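You operate a simulated robot arm through the tools that you are given. There is no shell and no other tool. Be economical: measure what you need, move in short steps, check, and stop when the job is done.

The job below is to be done with a simulated robot arm. You get a single attempt, and the scene is never put back.

## Task
Pour the jug back into the drum labelled blue and reseal the drum.
Fine: lid on and clamp ring shut; put the jug down. Set down upright: red-handled jug.

The check looks at the end state, three seconds after you hand in, the way a careful person would. Anything else that was tipped, shoved, dropped, spilled or broken makes it a failure. Lids that push on must go on centred and level and be pressed home; caps that screw on are set level and turned clockwise until they are tight.

## Robot
A 7-joint arm with a fingered hand on a trunk, on a base that drives. Base frame: it is fixed to the floor where the robot stands at the start and does not move with it; the origin is under the middle of the robot, x ahead of it, y to its left, z up; the surface under the hand at the start is at about z = 420. Readings come in mm, degrees, newtons and seconds.
With the tool pointing down near the work surface it reaches from about 100 to 500 mm from the robot's upright axis, wherever it stands. Its first joint turns from -69.0 to 172.0 degrees. Places, roughly: black drum lid (21x20x6 cm) [700, 200, 800]; blue drum D1 [700, 200, 600]; blue drum D2 [700, -100, 600]; blue drum D3 [700, -300, 600]; clamp lever of drum D1 [600, 200, 700]; clamp lever of drum D2 [600, -100, 700]; clamp lever of drum D3 [600, -300, 700]; table top before the drums [400, -100, 400]. Payload 3.2 kg.
The tool frame sits at the grasp point between the pads (the TCP): z along the fingers, y along the line on which they close. The tips reach 26 mm beyond it. The gripper opens to 88 mm. The gripper's body begins 30 mm behind the TCP. The gripper is a hand of 5 fingers: y runs from the thumb to the fingers, the wrist lies at [-16, -108, -172] in the tool frame, and closing takes about 1.5 s.
Orientation is that of the tool frame in the base frame, as a unit quaternion [x, y, z, w]. With the fingers straight down and the wrist toward the robot, the tool's x, y and z point along [0, 1, 0], [1, 0, 0] and [0, 0, -1] of the base frame.

## Interface
- The arm moves only by the tool servo_tool. Its argument "deltas" is a list of rows, each an object of numbers (a shift or turn left out is 0, a gripper value left out holds the last): "dx", "dy", "dz": the shift along the tool's x, y, z in mm; "rx", "ry", "rz": the turn, a rotation vector about the tool's x, y, z in degrees. In form: [{"dx": .., "dy": .., "dz": .., "rx": .., "ry": .., "rz": ..}, ...]. A call has 1 to 10 rows; each row is the pose to reach, as a shift and turn from the pose commanded when the call began, along the tool's axes at that moment. "hand" is the gripper command, from -1 (fully open) to 1 (shut), values between in proportion, set as the call begins (left out, the last holds). Each row takes 0.2 s and may step no farther than 50 mm and 8.6 degrees from the row before; otherwise, or with a gripper value out of range, the whole call is refused. Where a pose cannot be reached the arm comes as near as it can. A force on the tool above 90 N (or 10 N above the force at the start of the call, whichever is more), or a blocked arm, ends the call early, and 0.2 s more pass. The fingers move at their own pace (about 72 mm/s each) and stop on an object; they squeeze with about 24 N. The grip force told is the motor's: it shows also when the fingers shut on nothing. Time passes only in rows, and 0.2 s behind the last, so rows that repeat a pose let the fingers close. It gives the time, the measured TCP pose, the force on the tool (base axes), the opening and the grip force at its end, in the units of the frame above (readings bear some noise), with the torque about the TCP (base axes, N m) and any sound that the robot's microphone picked up.
- Cameras (640 x 400 px; columns grow to the right, rows downward): "scene" is now at [125.7, 5.4, 1370.6]; the picture's right is [0.08, -1.00, -0.00], its down [-0.77, -0.06, -0.64] and it looks along [0.64, 0.05, -0.77] (base axes); focal length 244 px, centre (320, 200). "wrist" rides on the gripper at [67, -97, -117] in the tool frame; the picture's right is [-0.71, 0.33, -0.62], its down [-0.65, -0.65, 0.39] and it looks along [-0.28, 0.68, 0.68] (tool axes); focal length 234 px, centre (320, 200). There is no depth. A picture from a camera that has moved, and an enlarged one, comes with that camera's place and axes in the base frame and with its lens.
- snapshot(camera): a new picture of that camera. No time passes.
- slide_trunk(by): slides the trunk up (or, below 0, down) by that many mm; the arm and the scene camera ride with it, the base frame stays. It gives what a move gives, with no picture.
- drive_base(legs): drives the robot by 1 to 6 legs, each [ahead, left, turn to the left] in mm, mm and degrees, along the robot's own axes; the way and the turn of a leg run together, so that a leg with both is an arc; at most 1500 mm and 180 degrees a leg. The arm and the cameras ride along, it lands a little off, and it stops where it bumps. It gives what a move gives.
- hand_shape(shape): the hand has 5 fingers and takes this shape, open, in about a second: jaw (thumb against the fingers, like two jaws); tri (thumb and two fingers); tip (a fingertip pinch); poke (one finger out to press); point (the index stretched); flat (the hand flat); cup (the hand cupped); fist (a fist). The gripper value then closes the fingers along that shape, each until it touches; the sizes above hold for jaw. It gives what a move gives, with no picture.
- aim_head(pan, tilt): turns the head with the scene camera to pan (to the left, within 86 degrees either way) and tilt (down, from -29 to 69), counted from straight ahead of the robot. It gives what a move gives.
- close_up(camera, box): a new picture of the part [left, top, right, bottom] of that camera's present view, enlarged. No time passes.
- job_done(): hands the job in; it is judged then, once.

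Work in short steps. Places have to be worked out from the pictures, the camera data and where the tool is seen: move nearer, look again, correct. Check each grasp and each placing, and mend what went wrong. You have 120 turns and 82 pictures in all, those below and enlarged ones among them. Open the gripper and draw the arm clear of the work before you hand the job in, unless the task says otherwise; then end with one line.

The tools are called after ">>>" as name(argument=value, ...) on one line, values as JSON. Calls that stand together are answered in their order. servo_tool: Moves the arm, as the interface text tells. Its arguments: {"type":"object","properties":{"deltas":{"type":"array","items":{"type":"object","properties":{"dx":{"type":"number"},"dy":{"type":"number"},"dz":{"type":"number"},"rx":{"type":"number"},"ry":{"type":"number"},"rz":{"type":"number"}}}},"hand":{"type":"number"}},"required":["deltas"]} The other tools are called the same way: slide_trunk (by) slides the trunk up or down; hand_shape (shape) gives the hand a shape; drive_base (legs) drives the base; aim_head (pan, tilt) turns the head that bears the scene camera; snapshot (camera) takes a picture; close_up (camera, box) takes an enlarged picture of a part of a camera's view; job_done () hands the job in.

At the start:

```text
t: 0.0
eef_pos: [433.6, -131.0, 1089.3]
ee_rot: [0.708, 0.707, 0.001, 0.0]
wrist_force: [-0.1, 0.8, 0.3]
torque: [0.0, -0.01, -0.01]
grip_width: 87.5
gripper_force: 0.1
shape: jaw
trunk travel left (down, up): [-700.0, 140.0]
robot x, y, heading: [0.9, 1.9, 0.1]
head pan, tilt: [4.5, 50.1]
```

scene: 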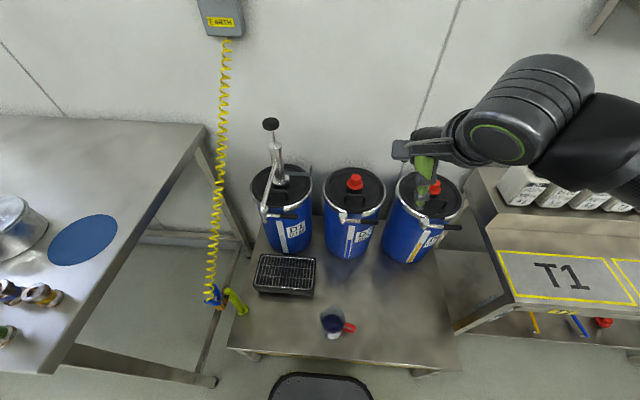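
wrist: 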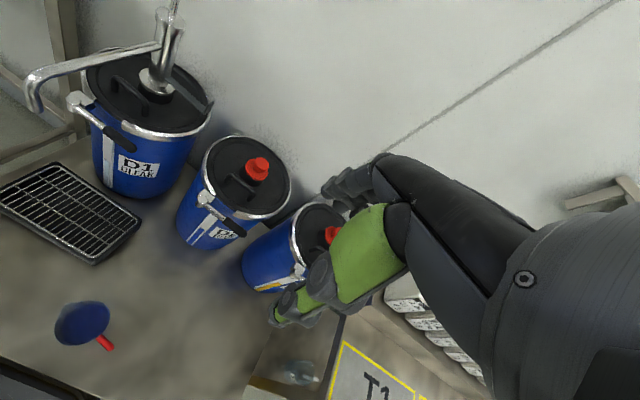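

The drums carry labels that I can't read yet; I enlarge them and the jug.

>>> close_up(camera="scene", box=[240, 150, 480, 300])

>>> close_up(camera="wrist", box=[0, 60, 400, 310])

>>> close_up(camera="scene", box=[240, 240, 400, 340])

```text
2.67 times, centred on (360, 225) of scene
camera zoom: at [125.7, 5.4, 1370.6], right [0.08, -1.0, 0.0], down [-0.77, -0.06, -0.64], along [0.64, 0.05, -0.77], focal length 652 px, centre (213, 133)
```

zoom: 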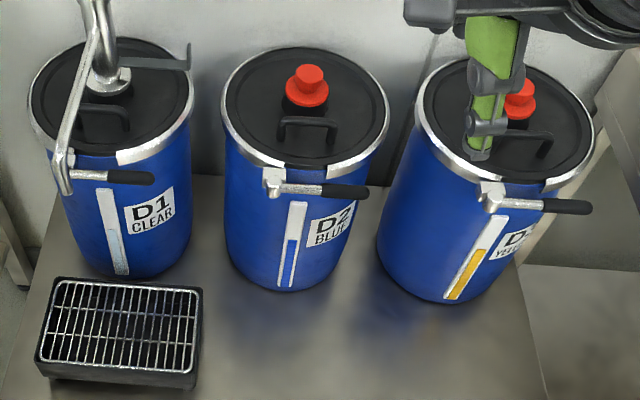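

```text
1.60 times, centred on (200, 185) of wrist
camera zoom: at [335.0, -64.9, 1204.5], right [0.33, -0.71, 0.62], down [-0.65, -0.65, -0.39], along [0.68, -0.28, -0.68], focal length 375 px, centre (512, 224)
```

zoom: 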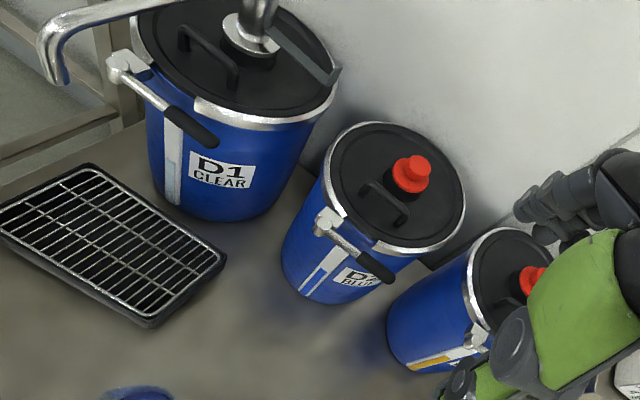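

```text
4.00 times, centred on (320, 290) of scene
camera zoom: at [125.7, 5.4, 1370.6], right [0.08, -1.0, 0.0], down [-0.77, -0.06, -0.64], along [0.64, 0.05, -0.77], focal length 978 px, centre (320, -160)
```

zoom: 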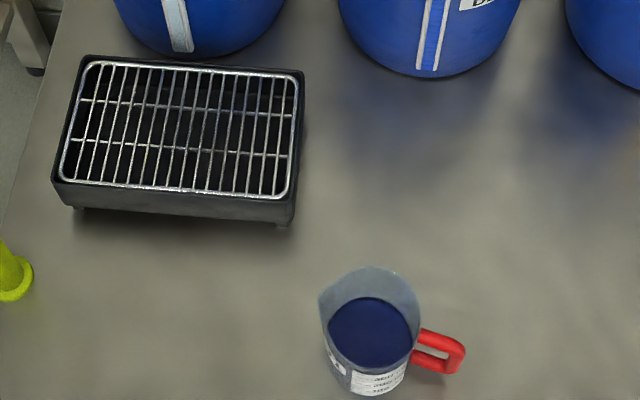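

Target is D2 (BLUE), lid centre around [700,-75,755]. I look down with the head to see the room between the robot and the table.

>>> aim_head(pan=0, tilt=69)

>>> snapshot(camera="scene")

```text
t: 0.8
eef_pos: [433.4, -132.1, 1088.9]
ee_rot: [0.708, 0.707, 0.001, 0.0]
wrist_force: [0.5, 1.2, 0.7]
torque: [0.0, -0.02, -0.04]
grip_width: 87.6
gripper_force: 0.0
shape: jaw
trunk travel left (down, up): [-700.0, 140.0]
robot x, y, heading: [-1.1, -0.2, 0.1]
head pan, tilt: [0.0, 68.8]
```

```text
76 pictures are left
camera scene: at [105.0, -0.6, 1348.9], right [0.0, -1.0, 0.0], down [-0.93, 0.0, -0.36], along [0.36, 0.0, -0.93], focal length 244 px, centre (320, 200)
```

scene: 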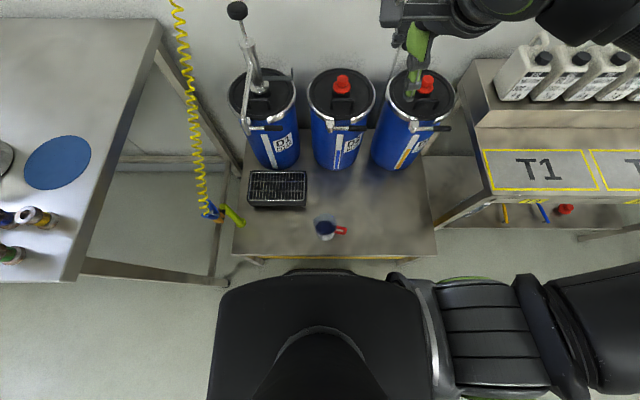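

The torso's front is not far from the table edge (x≈250). I drive ahead by 100 mm as a test; the hand is high above everything.

>>> drive_base(legs=[[100, 0, 0]])

>>> snapshot(camera="scene")

```text
t: 2.0
eef_pos: [486.6, -132.0, 1089.3]
ee_rot: [0.709, 0.705, 0.001, 0.002]
wrist_force: [-2.7, -4.6, -1.3]
torque: [0.33, -0.18, 0.03]
grip_width: 87.5
gripper_force: 0.1
shape: jaw
trunk travel left (down, up): [-700.0, 140.0]
robot x, y, heading: [53.0, 1.3, -0.3]
head pan, tilt: [0.0, 68.8]
```

```text
75 pictures are left
camera scene: at [157.6, -0.6, 1349.2], right [0.0, -1.0, 0.0], down [-0.93, 0.0, -0.36], along [0.36, 0.0, -0.93], focal length 244 px, centre (320, 200)
```

scene: 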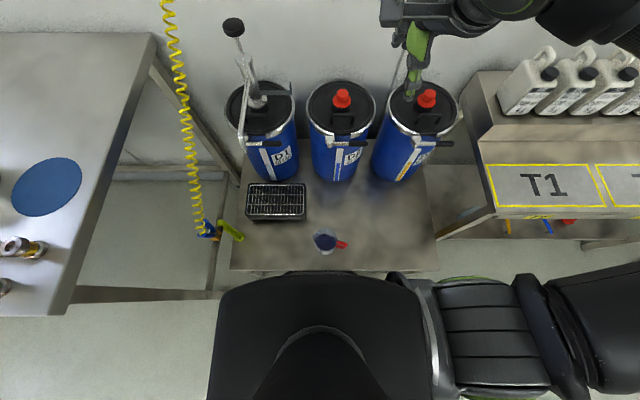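

It stopped at x≈53 (the base at the table). I test the reach ahead at this height, well above the drums, toward x≈640.

>>> servo_tool(deltas=[{"dy": 40}, {"dy": 80}, {"dy": 120}, {"dy": 155}, {"dy": 155}])

>>> snapshot(camera="wrist")

```text
t: 3.2
eef_pos: [644.0, -133.3, 1089.4]
ee_rot: [0.709, 0.705, 0.002, 0.001]
wrist_force: [-0.3, -0.7, 0.2]
torque: [-0.04, -0.02, 0.03]
grip_width: 87.9
gripper_force: 0.1
shape: jaw
trunk travel left (down, up): [-700.0, 140.0]
robot x, y, heading: [53.3, -3.3, -0.4]
head pan, tilt: [0.0, 68.8]
```

```text
74 pictures are left
camera wrist: at [545.3, -66.9, 1205.0], right [0.33, -0.71, 0.62], down [-0.66, -0.65, -0.39], along [0.68, -0.28, -0.68], focal length 234 px, centre (320, 200)
```

wrist: 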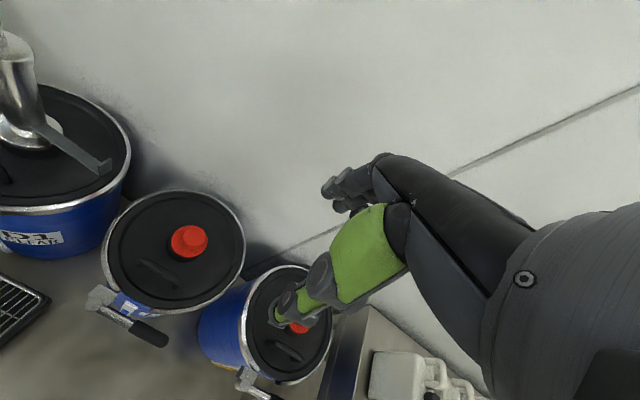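

Reach is fine. Triangulated: bung ≈(694,-66,791), lid handle ≈(633,-66,782), lever hinge ≈(575,-30,751), grip end ≈(562,-130,756). I look at the hand itself.

>>> aim_head(pan=-5, tilt=45)

>>> snapshot(camera="scene")

>>> close_up(camera="wrist", box=[60, 150, 380, 350])

```text
t: 4.0
eef_pos: [644.5, -131.8, 1088.8]
ee_rot: [0.709, 0.705, 0.002, 0.0]
wrist_force: [-0.3, -0.1, -0.4]
torque: [-0.01, -0.04, 0.01]
grip_width: 88.0
gripper_force: 0.1
shape: jaw
trunk travel left (down, up): [-700.0, 140.0]
robot x, y, heading: [53.6, 0.3, -0.3]
head pan, tilt: [-5.0, 45.0]
```

```text
73 pictures are left
camera scene: at [185.1, -7.8, 1377.7], right [-0.09, -1.0, 0.0], down [-0.7, 0.06, -0.71], along [0.7, -0.06, -0.71], focal length 244 px, centre (320, 200)
```

scene: 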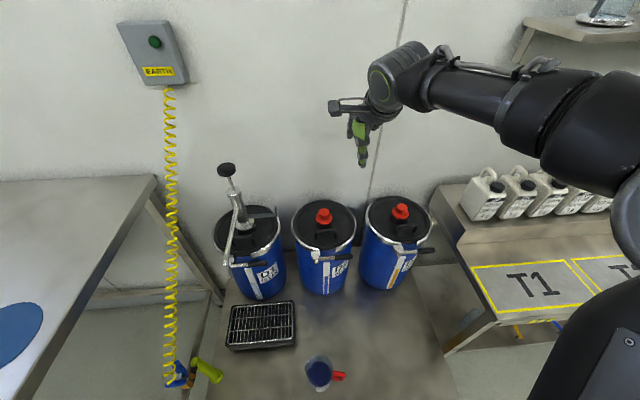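

```text
2.00 times, centred on (220, 250) of wrist
camera zoom: at [545.8, -66.6, 1204.7], right [0.33, -0.71, 0.62], down [-0.66, -0.65, -0.39], along [0.68, -0.28, -0.68], focal length 468 px, centre (520, 100)
```

zoom: 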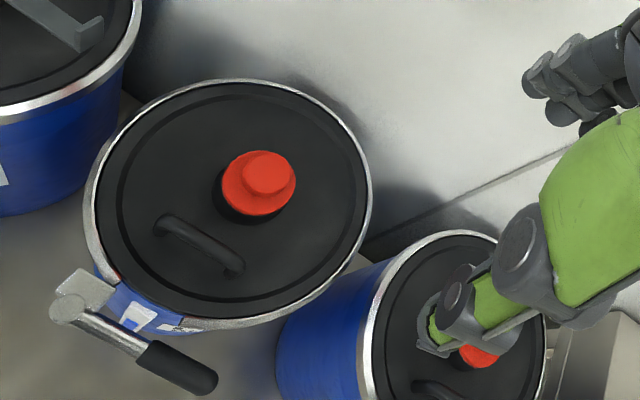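

I enlarge the hand in the scene view.

>>> close_up(camera="scene", box=[300, 30, 460, 180])

```text
2.67 times, centred on (380, 105) of scene
camera zoom: at [185.1, -7.8, 1377.7], right [-0.09, -1.0, 0.0], down [-0.7, 0.06, -0.71], along [0.7, -0.06, -0.71], focal length 652 px, centre (160, 453)
```

zoom: 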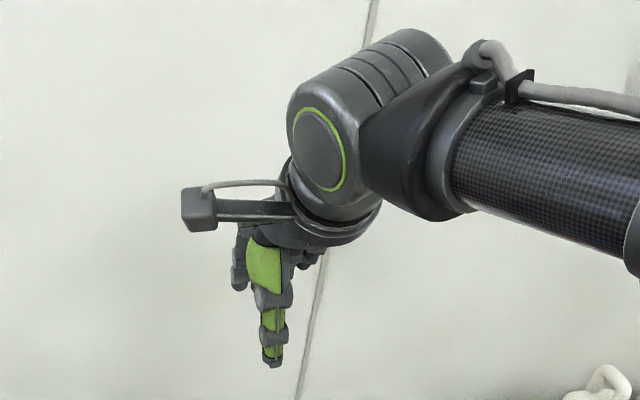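

I move above the lever grip at (562,-122), pre-close the hand to ~45 mm, and lower the trunk by 250.

>>> servo_tool(deltas=[{"dy": -40, "dx": 5}, {"dy": -81, "dx": 10}, {"dy": -81, "dx": 10}], hand=0.0)

>>> slide_trunk(by=-250)

>>> snapshot(camera="wrist")

>>> snapshot(camera="scene")

```text
t: 4.8
eef_pos: [563.1, -120.8, 1088.3]
ee_rot: [0.709, 0.705, 0.0, 0.0]
wrist_force: [-0.6, 1.1, -0.4]
torque: [-0.04, -0.02, -0.01]
grip_width: 44.5
gripper_force: 0.0
shape: jaw
trunk travel left (down, up): [-700.0, 140.0]
robot x, y, heading: [55.5, 0.1, -0.3]
head pan, tilt: [-5.0, 45.0]
```

```text
t: 7.4
eef_pos: [561.2, -122.5, 839.4]
ee_rot: [0.709, 0.705, 0.0, 0.001]
wrist_force: [-0.3, 0.4, 0.1]
torque: [0.0, -0.02, 0.0]
grip_width: 44.7
gripper_force: 0.0
shape: jaw
trunk travel left (down, up): [-450.0, 390.0]
robot x, y, heading: [55.3, -0.6, -0.0]
head pan, tilt: [-5.0, 45.0]
```

```text
70 pictures are left
camera wrist: at [463.8, -56.1, 954.7], right [0.33, -0.71, 0.62], down [-0.66, -0.65, -0.39], along [0.68, -0.28, -0.68], focal length 234 px, centre (320, 200)
```

wrist: 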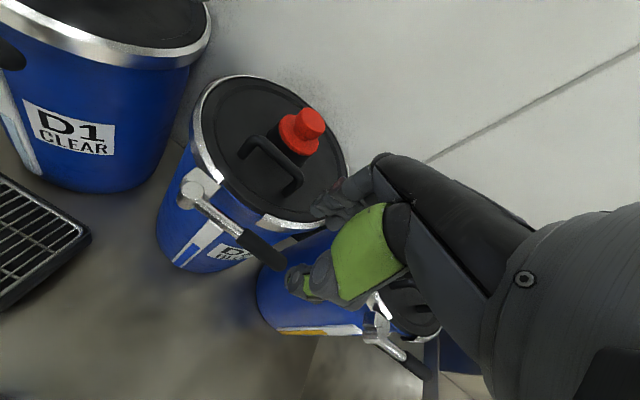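

```text
69 pictures are left
camera scene: at [185.2, -7.7, 1127.8], right [-0.09, -1.0, 0.0], down [-0.7, 0.06, -0.71], along [0.7, -0.06, -0.71], focal length 244 px, centre (320, 200)
```

scene: 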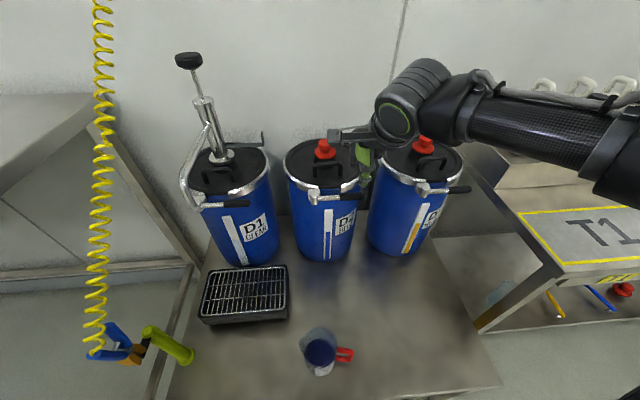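

Lever grip end at about (565,-134,752), rim there at x≈599. I shift to (560,-128) and go down to z≈785 for a look.

>>> servo_tool(deltas=[{"dx": -6, "dy": -1, "dz": 27}, {"dx": -6, "dy": -1, "dz": 54}, {"dx": -6, "dy": -1, "dz": 54}], hand=0.05)

>>> close_up(camera="wrist", box=[160, 130, 480, 330])

>>> close_up(camera="scene", box=[270, 100, 470, 225])

```text
t: 8.2
eef_pos: [560.4, -128.0, 784.8]
ee_rot: [0.709, 0.706, 0.001, 0.0]
wrist_force: [0.2, 0.3, 0.1]
torque: [-0.02, 0.02, 0.0]
grip_width: 41.9
gripper_force: 0.1
shape: jaw
trunk travel left (down, up): [-450.0, 390.0]
robot x, y, heading: [54.5, 1.5, -0.3]
head pan, tilt: [-5.0, 45.0]
```

```text
2.00 times, centred on (320, 230) of wrist
camera zoom: at [462.4, -61.7, 900.6], right [0.33, -0.71, 0.62], down [-0.66, -0.65, -0.39], along [0.68, -0.28, -0.68], focal length 468 px, centre (320, 140)
```

zoom: 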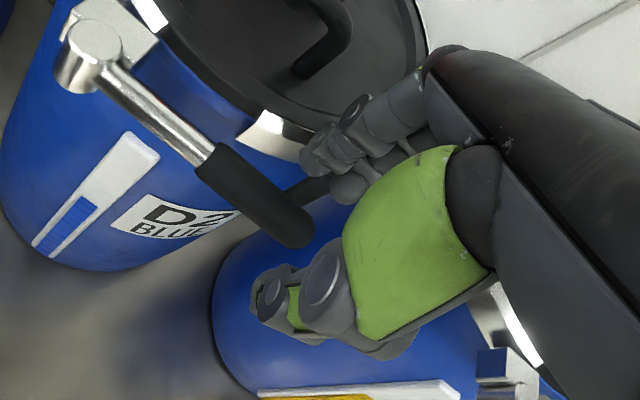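

```text
3.20 times, centred on (370, 162) of scene
camera zoom: at [185.2, -7.8, 1127.8], right [-0.09, -1.0, 0.0], down [-0.7, 0.06, -0.71], along [0.7, -0.06, -0.71], focal length 782 px, centre (160, 320)
```

zoom: 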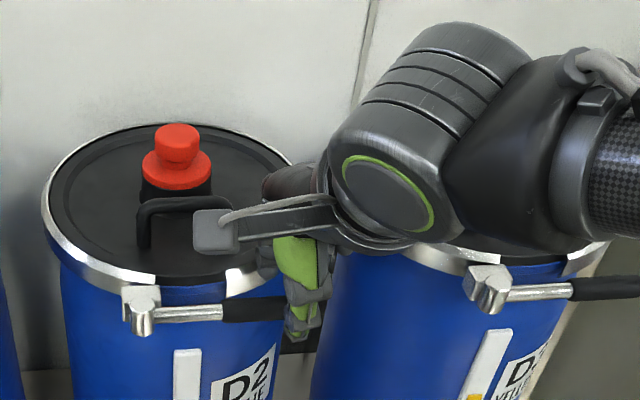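

The lever end sits between thumb and fingers with a few mm to the rim. I descend in small steps to z≈756.

>>> servo_tool(deltas=[{"dy": -2, "dz": 8}, {"dy": -2, "dz": 16}, {"dy": -2, "dz": 22}, {"dy": -2, "dz": 29}])

>>> close_up(camera="wrist", box=[160, 130, 480, 330])

```text
t: 9.2
eef_pos: [559.8, -128.2, 755.3]
ee_rot: [0.709, 0.705, 0.0, 0.001]
wrist_force: [0.0, 0.1, 0.6]
torque: [0.02, 0.02, -0.02]
grip_width: 42.2
gripper_force: 0.1
shape: jaw
trunk travel left (down, up): [-450.0, 390.0]
robot x, y, heading: [58.0, 5.2, -0.2]
head pan, tilt: [-5.0, 45.0]
```

```text
2.00 times, centred on (320, 230) of wrist
camera zoom: at [461.2, -62.0, 871.5], right [0.33, -0.71, 0.62], down [-0.66, -0.65, -0.39], along [0.68, -0.28, -0.68], focal length 468 px, centre (320, 140)
```

zoom: 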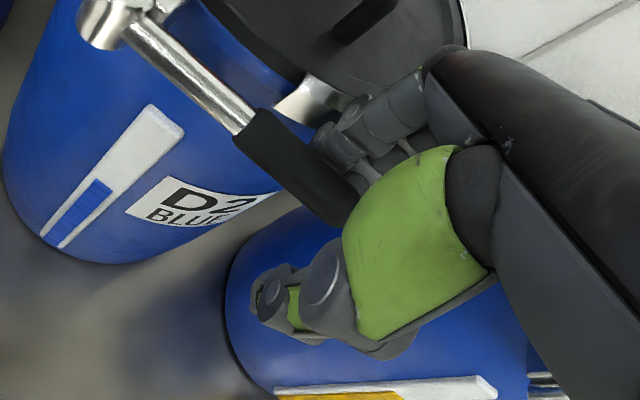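

No contact and the fingers are behind the lever. I pull it out along an arc about the hinge (570,-30), first by ~30°.

>>> servo_tool(deltas=[{"dy": -8}, {"dy": -17, "dx": 1}, {"dy": -25, "dx": 2}, {"dy": -34, "dx": 4}, {"dy": -42, "dx": 6}, {"dy": -50, "dx": 8}])

>>> snapshot(camera="wrist")

```text
t: 10.6
eef_pos: [510.1, -120.2, 755.1]
ee_rot: [0.709, 0.705, 0.001, 0.0]
wrist_force: [2.3, -1.4, 0.3]
torque: [-0.02, -0.01, -0.1]
grip_width: 43.3
gripper_force: 0.1
shape: jaw
trunk travel left (down, up): [-450.0, 390.0]
robot x, y, heading: [57.7, 1.6, 0.1]
head pan, tilt: [-5.0, 45.0]
```

```text
65 pictures are left
camera wrist: at [411.3, -53.9, 871.4], right [0.33, -0.71, 0.62], down [-0.66, -0.65, -0.39], along [0.68, -0.28, -0.68], focal length 234 px, centre (320, 200)
```

wrist: 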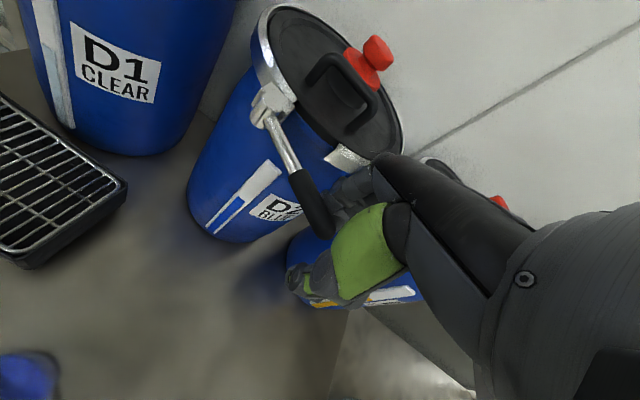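

The lever swings out easily. I go on along the arc to ~110°.

>>> servo_tool(deltas=[{"dy": -15, "dx": 8}, {"dy": -28, "dx": 18}, {"dy": -40, "dx": 30}, {"dy": -48, "dx": 44}, {"dy": -56, "dx": 60}, {"dy": -60, "dx": 75}, {"dy": -61, "dx": 92}, {"dy": -59, "dx": 108}])

>>> snapshot(camera="wrist")

>>> snapshot(camera="scene")

```text
t: 12.4
eef_pos: [448.4, -32.1, 754.2]
ee_rot: [0.72, 0.694, -0.005, 0.004]
wrist_force: [-9.0, -74.9, 17.3]
torque: [-0.26, -0.49, -2.14]
grip_width: 44.4
gripper_force: 0.2
shape: jaw
trunk travel left (down, up): [-450.0, 390.0]
robot x, y, heading: [56.2, -2.3, -0.5]
head pan, tilt: [-5.0, 45.0]
```

```text
64 pictures are left
camera wrist: at [353.1, 38.7, 869.9], right [0.31, -0.71, 0.63], down [-0.68, -0.63, -0.38], along [0.67, -0.31, -0.68], focal length 234 px, centre (320, 200)
```

wrist: 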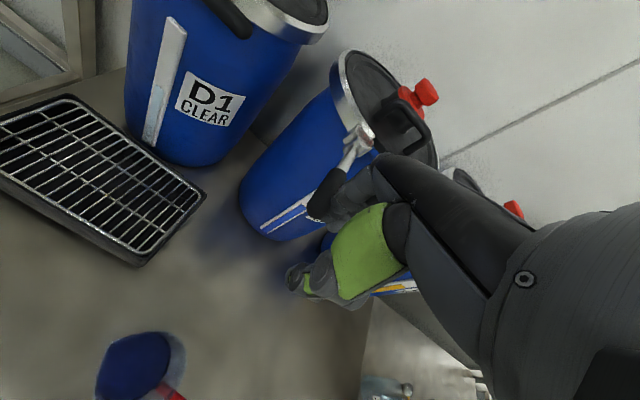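

```text
63 pictures are left
camera scene: at [180.9, -22.4, 1128.3], right [-0.09, -1.0, -0.01], down [-0.7, 0.08, -0.71], along [0.71, -0.06, -0.71], focal length 244 px, centre (320, 200)
```

scene: 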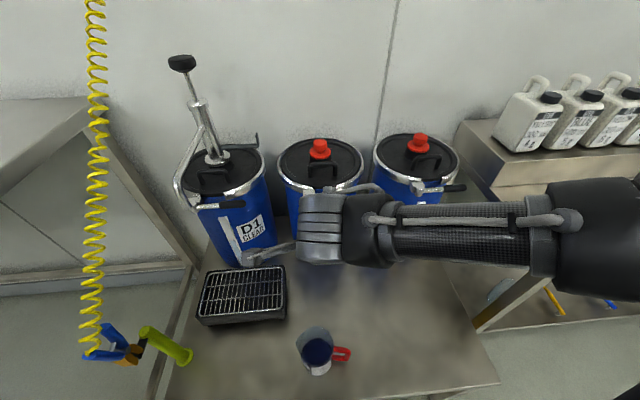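

The side load of 75 N says the lever hit its end stop (~95°). I back off at once toward −y and rise clear.

>>> servo_tool(deltas=[{"dx": -12}, {"dx": -25}, {"dx": -25, "dz": -30}, {"dx": -25, "dz": -75}, {"dx": -25, "dz": -120}])

>>> snapshot(camera="wrist")

>>> snapshot(camera="scene")

```text
t: 13.6
eef_pos: [449.6, -35.7, 875.9]
ee_rot: [0.708, 0.706, 0.002, 0.0]
wrist_force: [0.0, -0.5, 0.2]
torque: [0.04, 0.02, -0.02]
grip_width: 41.7
gripper_force: 0.1
shape: jaw
trunk travel left (down, up): [-450.0, 390.0]
robot x, y, heading: [56.3, -3.7, -0.1]
head pan, tilt: [-5.0, 45.0]
```

```text
62 pictures are left
camera wrist: at [351.0, 29.9, 992.3], right [0.33, -0.71, 0.62], down [-0.65, -0.65, -0.39], along [0.68, -0.28, -0.68], focal length 234 px, centre (320, 200)
```

wrist: 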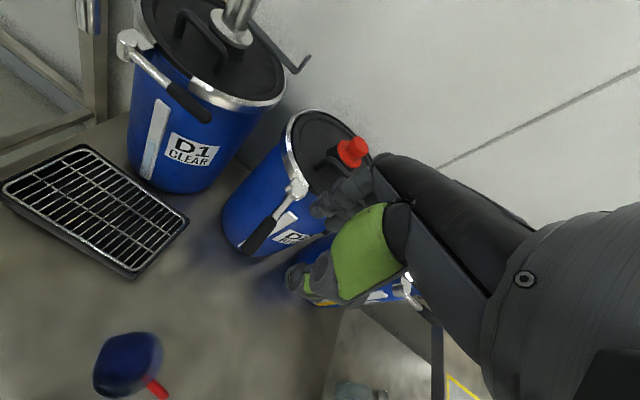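

```text
61 pictures are left
camera scene: at [184.8, -6.6, 1127.8], right [-0.09, -1.0, 0.0], down [-0.7, 0.06, -0.71], along [0.7, -0.06, -0.71], focal length 244 px, centre (320, 200)
```

scene: 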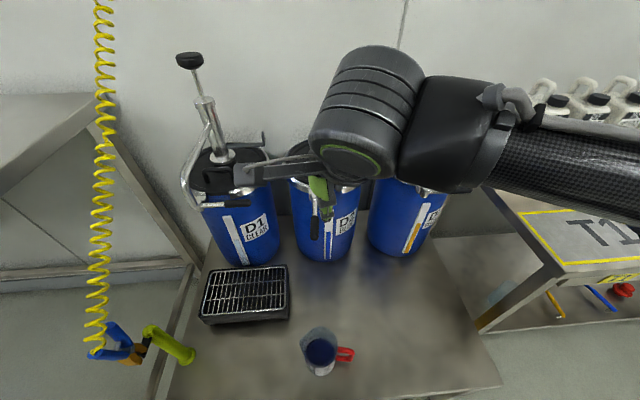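

The lever now points toward the robot (~98°), open. Next I go above the lid handle at (633,-66) and look.

>>> servo_tool(deltas=[{"dy": 45, "dx": -8}, {"dy": 90, "dx": -16}, {"dy": 135, "dx": -24}, {"dy": 183, "dx": -30}, {"dy": 183, "dx": -30, "dz": 20}], hand=0.0)

>>> snapshot(camera="wrist")

>>> close_up(camera="scene", box=[240, 90, 440, 215])

```text
t: 14.8
eef_pos: [633.2, -65.6, 855.8]
ee_rot: [0.708, 0.706, 0.0, 0.0]
wrist_force: [-0.7, 0.3, -0.1]
torque: [0.01, -0.01, 0.01]
grip_width: 43.5
gripper_force: 0.1
shape: jaw
trunk travel left (down, up): [-450.0, 390.0]
robot x, y, heading: [57.8, 1.0, -0.3]
head pan, tilt: [-5.0, 45.0]
```

```text
60 pictures are left
camera wrist: at [534.5, -1.0, 971.8], right [0.33, -0.71, 0.62], down [-0.66, -0.65, -0.39], along [0.68, -0.28, -0.68], focal length 234 px, centre (320, 200)
```

wrist: 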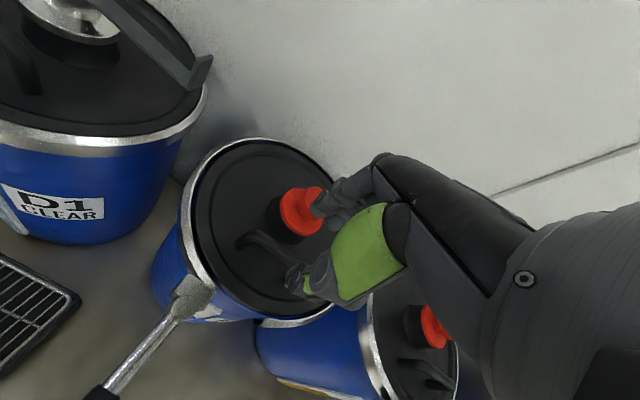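

```text
3.20 times, centred on (340, 152) of scene
camera zoom: at [185.0, -7.7, 1127.8], right [-0.09, -1.0, 0.0], down [-0.7, 0.06, -0.71], along [0.7, -0.06, -0.71], focal length 782 px, centre (256, 352)
```

zoom: 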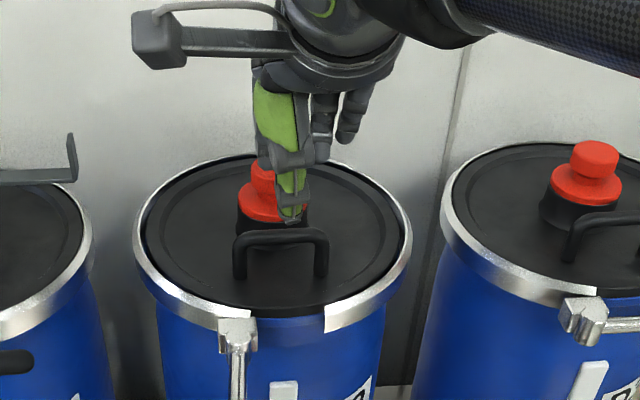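

Handle bar centre is about (627,-62,788), 60 mm long in y. I descend over it with ~38 mm opening.

>>> servo_tool(deltas=[{"dy": -6, "dx": 4, "dz": 15}, {"dy": -6, "dx": 4, "dz": 35}, {"dy": -6, "dx": 4, "dz": 52}, {"dy": -6, "dx": 4, "dz": 66}], hand=0.14)

>>> close_up(camera="wrist", box=[160, 130, 480, 330])

>>> close_up(camera="scene", box=[240, 90, 440, 215])

```text
t: 15.8
eef_pos: [626.4, -63.9, 788.9]
ee_rot: [0.709, 0.705, 0.001, 0.0]
wrist_force: [-1.1, 0.1, 0.4]
torque: [-0.01, 0.02, -0.02]
grip_width: 37.9
gripper_force: 0.0
shape: jaw
trunk travel left (down, up): [-450.0, 390.0]
robot x, y, heading: [54.5, 1.8, -0.1]
head pan, tilt: [-5.0, 45.0]
```

```text
2.00 times, centred on (320, 230) of wrist
camera zoom: at [528.7, 2.8, 905.8], right [0.33, -0.71, 0.62], down [-0.66, -0.65, -0.39], along [0.68, -0.28, -0.68], focal length 468 px, centre (320, 140)
```

zoom: 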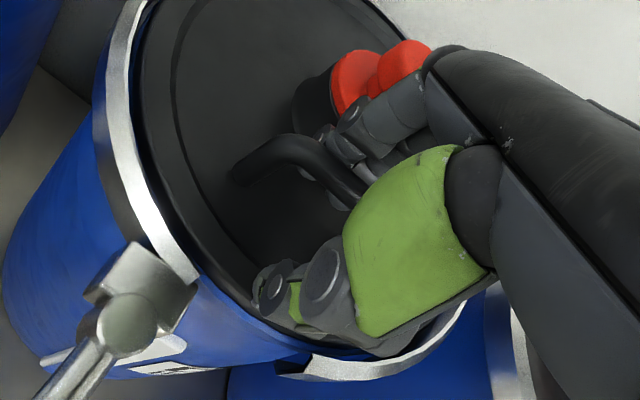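

```text
3.20 times, centred on (340, 152) of scene
camera zoom: at [185.1, -7.7, 1127.8], right [-0.09, -1.0, 0.0], down [-0.7, 0.06, -0.71], along [0.7, -0.06, -0.71], focal length 782 px, centre (256, 352)
```

zoom: 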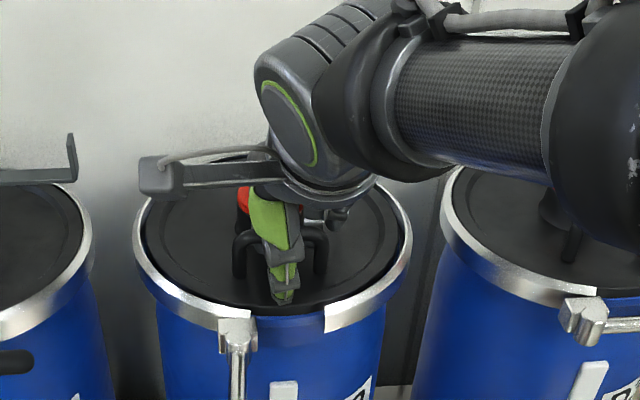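

The bar lies between thumb and fingers. I lower 4 mm and close the hand.

>>> servo_tool(deltas=[{"dz": 4}, {"dz": 4}, {"dz": 4}, {"dz": 4}, {"dz": 4}, {"dz": 4}], hand=1)

>>> close_up(camera="wrist", box=[160, 130, 480, 330])

```text
t: 17.2
eef_pos: [626.8, -64.0, 784.5]
ee_rot: [0.709, 0.705, 0.0, 0.001]
wrist_force: [-0.5, -0.2, -0.4]
torque: [0.0, -0.06, 0.01]
grip_width: 8.6
gripper_force: 24.0
shape: jaw
trunk travel left (down, up): [-450.0, 390.0]
robot x, y, heading: [58.6, -1.0, -0.4]
head pan, tilt: [-5.0, 45.0]
```

```text
2.00 times, centred on (320, 230) of wrist
camera zoom: at [528.8, 2.6, 901.6], right [0.33, -0.71, 0.62], down [-0.66, -0.65, -0.39], along [0.68, -0.28, -0.68], focal length 468 px, centre (320, 140)
```

zoom: 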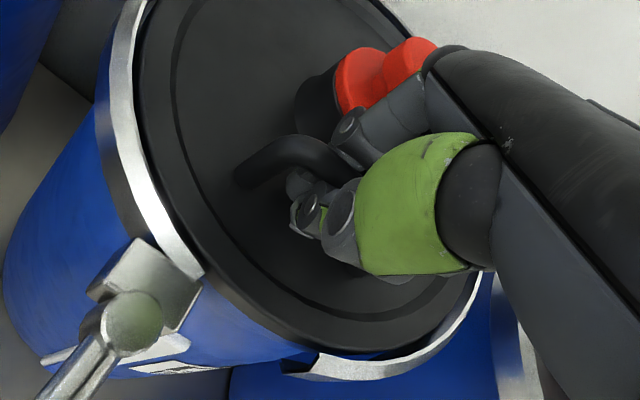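

Grip is firm (8.6 mm, 24 N). Seated grip pose: (626.8,-64.0,784.5). I lift slowly by 60 mm.

>>> servo_tool(deltas=[{"dz": -8}, {"dz": -16}, {"dz": -26}, {"dz": -38}, {"dz": -50}, {"dz": -60}, {"dz": -60}])

>>> snapshot(camera="wrist")

>>> snapshot(camera="scene")

```text
t: 18.8
eef_pos: [628.7, -64.6, 845.0]
ee_rot: [0.709, 0.705, 0.001, -0.001]
wrist_force: [-0.5, 0.3, -2.9]
torque: [0.0, 0.11, 0.01]
grip_width: 9.1
gripper_force: 23.9
shape: jaw
trunk travel left (down, up): [-450.0, 390.0]
robot x, y, heading: [56.3, 1.8, -0.2]
head pan, tilt: [-5.0, 45.0]
```

```text
55 pictures are left
camera wrist: at [529.7, 2.5, 961.6], right [0.33, -0.71, 0.62], down [-0.66, -0.65, -0.39], along [0.68, -0.28, -0.68], focal length 234 px, centre (320, 200)
```

wrist: 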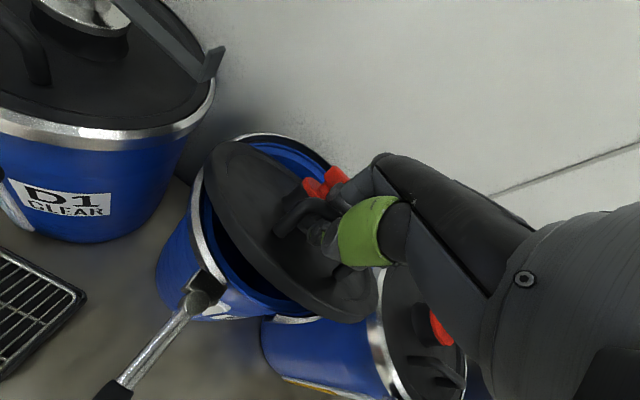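

```text
54 pictures are left
camera scene: at [185.7, -7.8, 1127.7], right [-0.09, -1.0, 0.0], down [-0.7, 0.06, -0.71], along [0.7, -0.06, -0.71], focal length 244 px, centre (320, 200)
```

scene: 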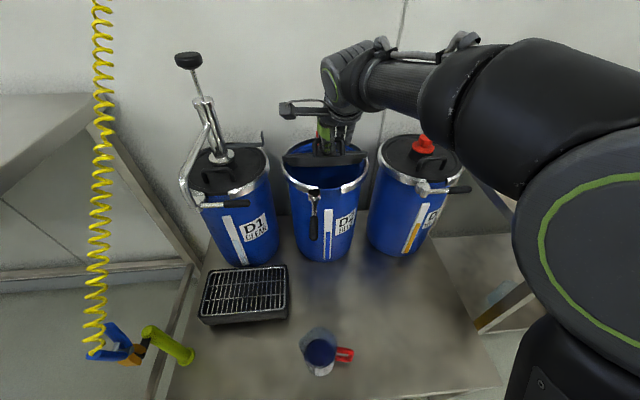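

The lid came off but hangs tilted about the bar (back edge down). I raise it 100 mm with the trunk, then draw it back over free table at bar ≈(415,-190).

>>> slide_trunk(by=100)

>>> servo_tool(deltas=[{"dy": -25, "dx": -5}, {"dy": -55, "dx": -20}, {"dy": -85, "dx": -40}, {"dy": -115, "dx": -60}, {"dy": -145, "dx": -80}, {"dy": -175, "dx": -100}, {"dy": -205, "dx": -120}, {"dy": -213, "dx": -126}, {"dy": -213, "dx": -126}])

>>> aim_head(pan=-15, tilt=50)

>>> snapshot(camera="scene")

>>> snapshot(camera="wrist")

```text
t: 20.2
eef_pos: [628.6, -64.0, 944.4]
ee_rot: [0.709, 0.705, -0.001, 0.0]
wrist_force: [0.0, 0.9, -3.3]
torque: [0.03, 0.09, 0.02]
grip_width: 9.3
gripper_force: 24.0
shape: jaw
trunk travel left (down, up): [-550.0, 290.0]
robot x, y, heading: [52.8, 4.0, -0.0]
head pan, tilt: [-5.0, 45.0]
```

```text
t: 22.2
eef_pos: [413.2, -188.1, 944.1]
ee_rot: [0.709, 0.705, 0.001, 0.001]
wrist_force: [-0.2, -0.3, -1.5]
torque: [-0.01, 0.12, -0.02]
grip_width: 9.1
gripper_force: 24.2
shape: jaw
trunk travel left (down, up): [-550.0, 290.0]
robot x, y, heading: [54.0, 3.1, -0.1]
head pan, tilt: [-5.0, 45.0]
```

```text
t: 22.9
eef_pos: [414.1, -188.1, 944.7]
ee_rot: [0.709, 0.705, 0.001, 0.0]
wrist_force: [0.2, -0.4, -2.3]
torque: [-0.01, 0.07, 0.04]
grip_width: 9.2
gripper_force: 24.3
shape: jaw
trunk travel left (down, up): [-550.0, 290.0]
robot x, y, heading: [56.4, -0.3, -0.0]
head pan, tilt: [-15.0, 50.0]
```

```text
53 pictures are left
camera scene: at [178.9, -20.6, 1220.8], right [-0.26, -0.97, 0.0], down [-0.74, 0.2, -0.64], along [0.62, -0.17, -0.77], focal length 244 px, centre (320, 200)
```

scene: 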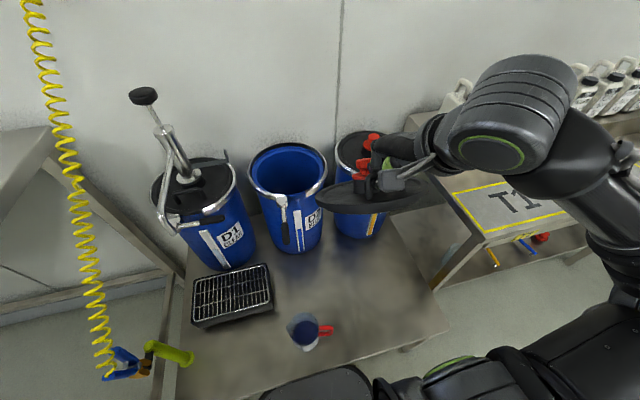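

```text
52 pictures are left
camera wrist: at [315.7, -121.7, 1060.6], right [0.33, -0.71, 0.62], down [-0.66, -0.65, -0.39], along [0.68, -0.28, -0.68], focal length 234 px, centre (320, 200)
```

wrist: 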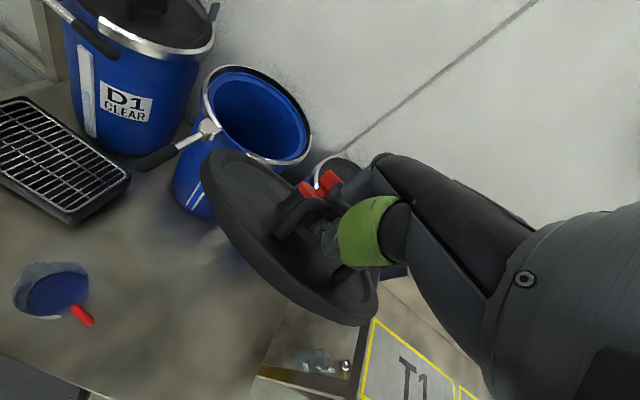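

Lid is held, bung leaning against the fingers. I lower with the arm itself first (elbow stays high, away from bench T1).

>>> servo_tool(deltas=[{"dz": 25}, {"dz": 55}, {"dz": 85}, {"dz": 115}, {"dz": 145}, {"dz": 175}, {"dz": 205}, {"dz": 235}])

>>> snapshot(camera="scene")

```text
t: 24.7
eef_pos: [449.7, -197.2, 701.6]
ee_rot: [0.708, 0.706, 0.001, -0.001]
wrist_force: [-1.2, 0.2, -2.2]
torque: [-0.02, 0.08, -0.03]
grip_width: 9.2
gripper_force: 24.2
shape: jaw
out of reach, approached as far as the arm can: row 3, 4, 5, 6, 7, 8
trunk travel left (down, up): [-550.0, 290.0]
robot x, y, heading: [53.8, 1.2, -0.3]
head pan, tilt: [-15.0, 50.0]
```

```text
51 pictures are left
camera scene: at [178.8, -20.8, 1220.8], right [-0.26, -0.96, 0.0], down [-0.74, 0.2, -0.64], along [0.62, -0.17, -0.77], focal length 244 px, centre (320, 200)
```

scene: 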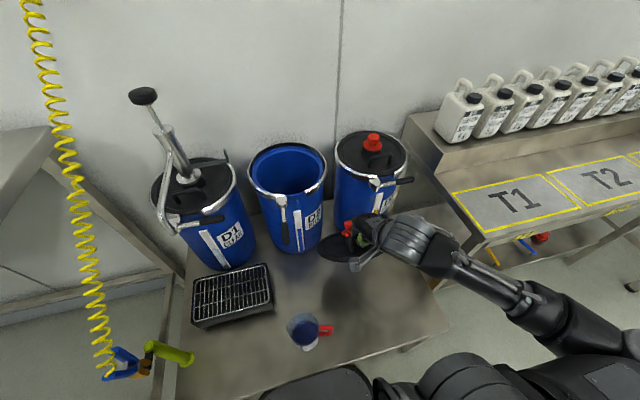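

The elbow is now well back and clear of T1. I slide the trunk down 120 and then bring the hand back to x≈415.

>>> slide_trunk(by=-120)

>>> servo_tool(deltas=[{"dy": -10}, {"dy": -20}, {"dy": -30}, {"dy": -38}, {"dy": -38}])

>>> snapshot(camera="scene")

```text
t: 26.2
eef_pos: [449.7, -197.1, 580.9]
ee_rot: [0.708, 0.706, 0.001, 0.0]
wrist_force: [-0.3, -0.2, -1.9]
torque: [0.02, 0.08, -0.01]
grip_width: 9.3
gripper_force: 24.4
shape: jaw
trunk travel left (down, up): [-430.0, 410.0]
robot x, y, heading: [56.8, -2.1, -0.2]
head pan, tilt: [-15.0, 50.0]
```

```text
t: 27.4
eef_pos: [445.8, -202.3, 575.9]
ee_rot: [0.709, 0.706, 0.0, 0.0]
wrist_force: [0.2, -0.4, -2.9]
torque: [0.0, 0.08, 0.02]
grip_width: 9.3
gripper_force: 24.1
shape: jaw
out of reach, approached as far as the arm can: row 1, 2, 3, 4, 5
trunk travel left (down, up): [-430.0, 410.0]
robot x, y, heading: [50.4, 0.6, -0.2]
head pan, tilt: [-15.0, 50.0]
```

```text
50 pictures are left
camera scene: at [178.8, -20.7, 1100.8], right [-0.26, -0.96, 0.0], down [-0.74, 0.2, -0.64], along [0.62, -0.17, -0.77], focal length 244 px, centre (320, 200)
```

scene: 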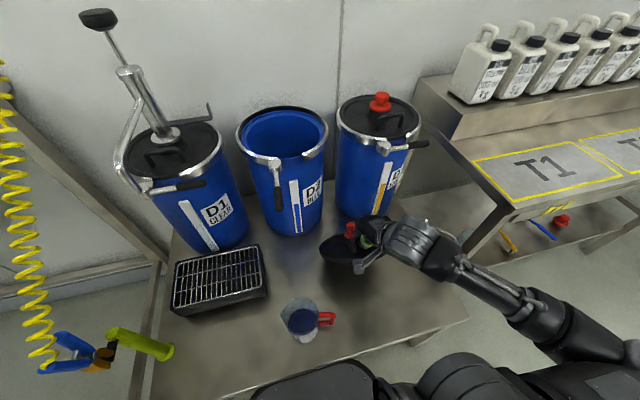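

The arm is at its lower limit; I raise the arm while drawing back, then use the trunk for descent.

>>> servo_tool(deltas=[{"dz": -30}, {"dz": -60, "dy": -8}, {"dz": -90, "dy": -18}, {"dz": -110, "dy": -28, "dx": 5}, {"dz": -120, "dy": -33, "dx": 5}, {"dz": -120, "dy": -33, "dx": 5}])

>>> slide_trunk(by=-150)

>>> snapshot(camera="scene")

>>> snapshot(camera="wrist")

```text
t: 28.8
eef_pos: [439.8, -205.2, 707.6]
ee_rot: [0.708, 0.706, 0.0, -0.001]
wrist_force: [1.3, 0.6, -3.3]
torque: [0.01, 0.11, 0.0]
grip_width: 8.7
gripper_force: 24.2
shape: jaw
out of reach, approached as far as the arm can: row 1, 2, 3, 4, 5, 6
trunk travel left (down, up): [-430.0, 410.0]
robot x, y, heading: [57.1, 1.9, -0.2]
head pan, tilt: [-15.0, 50.0]
```

```text
t: 30.5
eef_pos: [440.5, -206.0, 555.8]
ee_rot: [0.708, 0.706, 0.0, -0.001]
wrist_force: [-0.4, 0.4, -2.2]
torque: [-0.02, 0.12, -0.04]
grip_width: 9.0
gripper_force: 24.1
shape: jaw
trunk travel left (down, up): [-280.0, 560.0]
robot x, y, heading: [57.8, 1.2, -0.3]
head pan, tilt: [-15.0, 50.0]
```

```text
49 pictures are left
camera scene: at [178.8, -20.6, 950.8], right [-0.26, -0.96, 0.0], down [-0.74, 0.2, -0.64], along [0.62, -0.17, -0.77], focal length 244 px, centre (320, 200)
```

scene: 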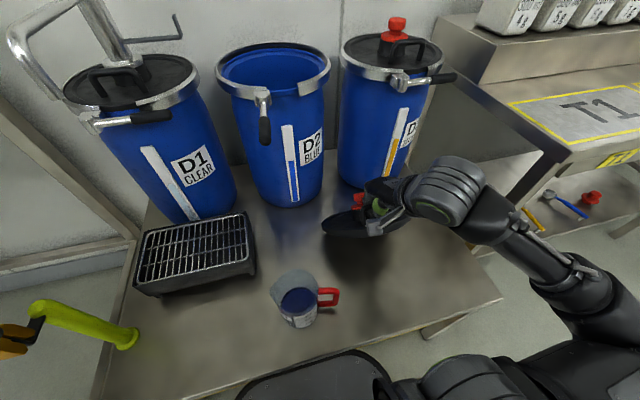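

```text
48 pictures are left
camera wrist: at [342.2, -139.8, 672.7], right [0.33, -0.71, 0.62], down [-0.66, -0.65, -0.39], along [0.68, -0.28, -0.68], focal length 234 px, centre (320, 200)
```

wrist: 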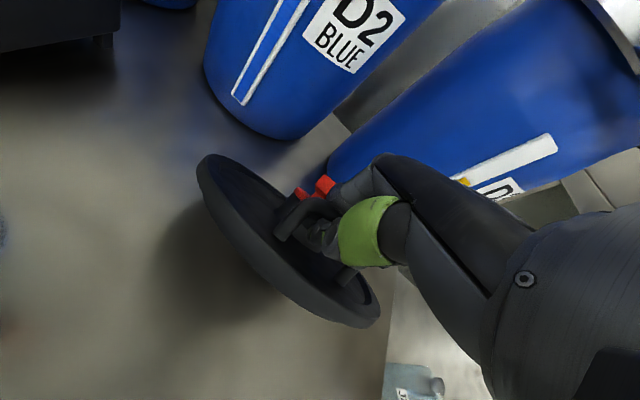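

Lid centre would be ~(502,-206); shifting y by +16 centres it between D2 and D3 with ~18 mm to spare. Then I lower to find contact.

>>> servo_tool(deltas=[{"dx": 8, "dz": 0}, {"dx": 16, "dz": 0}, {"dx": 16, "dz": 0}])

>>> slide_trunk(by=-45)

>>> snapshot(camera="scene")

```text
t: 31.3
eef_pos: [442.8, -191.1, 557.9]
ee_rot: [0.708, 0.706, -0.001, -0.003]
wrist_force: [0.1, -0.4, -2.9]
torque: [0.0, 0.09, 0.0]
grip_width: 9.0
gripper_force: 23.9
shape: jaw
out of reach, approached as far as the arm can: row 2, 3
trunk travel left (down, up): [-280.0, 560.0]
robot x, y, heading: [53.4, -0.2, 0.0]
head pan, tilt: [-15.0, 50.0]
```

```text
t: 32.2
eef_pos: [442.6, -190.3, 512.0]
ee_rot: [0.708, 0.706, 0.0, -0.002]
wrist_force: [0.3, 0.2, -1.6]
torque: [0.03, -0.01, 0.0]
grip_width: 8.8
gripper_force: 23.8
shape: jaw
trunk travel left (down, up): [-235.0, 605.0]
robot x, y, heading: [56.3, 0.6, -0.2]
head pan, tilt: [-15.0, 50.0]
```

```text
47 pictures are left
camera scene: at [178.7, -20.6, 905.8], right [-0.26, -0.96, 0.0], down [-0.74, 0.2, -0.64], along [0.62, -0.17, -0.77], focal length 244 px, centre (320, 200)
```

scene: 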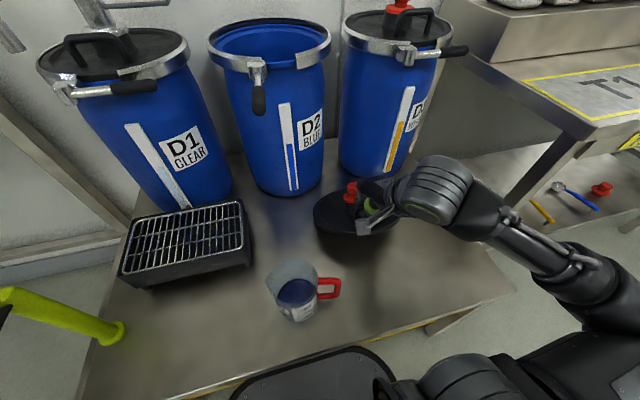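

Contact has begun (torque dropped). I lower 28 mm more with the trunk.

>>> slide_trunk(by=-28)

>>> close_up(camera="scene", box=[280, 130, 480, 255])

```text
t: 32.9
eef_pos: [443.0, -191.3, 485.8]
ee_rot: [0.708, 0.706, 0.001, -0.001]
wrist_force: [-0.9, 1.6, 2.2]
torque: [-0.06, -0.36, 0.07]
grip_width: 9.3
gripper_force: 24.1
shape: jaw
trunk travel left (down, up): [-207.0, 633.0]
robot x, y, heading: [52.8, -1.1, -0.2]
head pan, tilt: [-15.0, 50.0]
```

```text
3.20 times, centred on (380, 192) of scene
camera zoom: at [178.2, -20.3, 877.9], right [-0.26, -0.96, 0.0], down [-0.74, 0.2, -0.64], along [0.62, -0.17, -0.77], focal length 782 px, centre (128, 224)
```

zoom: 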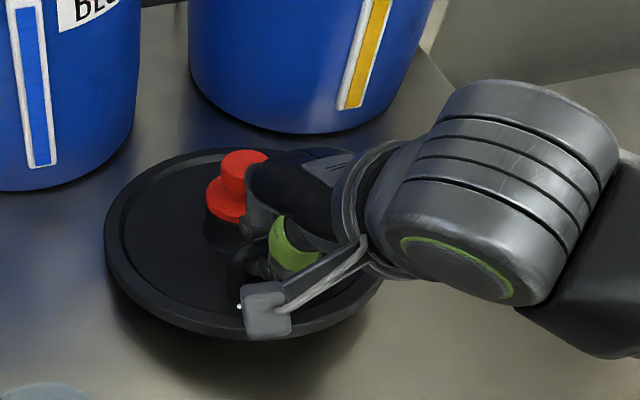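

Nearly flat, front edge a little up. I lower 12 mm more.

>>> slide_trunk(by=-12)

>>> close_up(camera="scene", box=[280, 130, 480, 255])

```text
t: 33.5
eef_pos: [442.6, -190.9, 472.7]
ee_rot: [0.708, 0.706, -0.001, -0.002]
wrist_force: [-2.2, 0.8, 3.2]
torque: [0.08, -0.38, 0.08]
grip_width: 8.5
gripper_force: 24.3
shape: jaw
trunk travel left (down, up): [-195.0, 645.0]
robot x, y, heading: [58.6, 2.2, -0.2]
head pan, tilt: [-15.0, 50.0]
```

```text
3.20 times, centred on (380, 192) of scene
camera zoom: at [178.1, -20.3, 865.8], right [-0.26, -0.96, 0.0], down [-0.74, 0.2, -0.64], along [0.62, -0.17, -0.77], focal length 782 px, centre (128, 224)
```

zoom: 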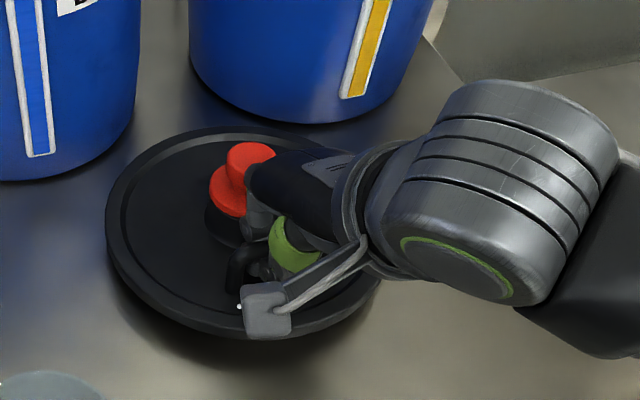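

I lower 7 mm more, then open the hand.

>>> slide_trunk(by=-7)

>>> servo_tool(deltas=[{}, {}, {}], hand=0.1)

>>> close_up(camera="scene", box=[280, 130, 480, 255])

```text
t: 34.1
eef_pos: [444.1, -191.0, 466.8]
ee_rot: [0.708, 0.706, 0.0, -0.001]
wrist_force: [-2.4, 0.5, 6.3]
torque: [0.08, -0.64, 0.05]
grip_width: 8.0
gripper_force: 23.9
shape: jaw
trunk travel left (down, up): [-188.0, 652.0]
robot x, y, heading: [55.5, -0.2, -0.0]
head pan, tilt: [-15.0, 50.0]
```

```text
t: 34.9
eef_pos: [444.2, -190.9, 467.6]
ee_rot: [0.708, 0.706, 0.001, 0.0]
wrist_force: [-4.5, -0.1, 17.6]
torque: [0.02, 0.13, -0.1]
grip_width: 36.6
gripper_force: 0.0
shape: jaw
trunk travel left (down, up): [-188.0, 652.0]
robot x, y, heading: [58.1, -0.3, -0.0]
head pan, tilt: [-15.0, 50.0]
```

```text
3.20 times, centred on (380, 192) of scene
camera zoom: at [176.9, -19.9, 859.3], right [-0.26, -0.96, 0.0], down [-0.74, 0.2, -0.64], along [0.62, -0.17, -0.76], focal length 782 px, centre (128, 224)
```

zoom: 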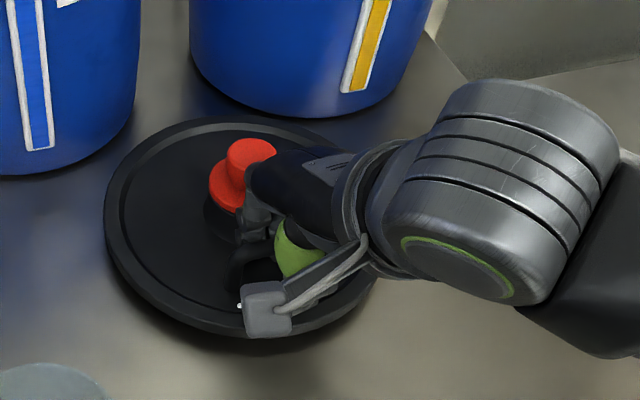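

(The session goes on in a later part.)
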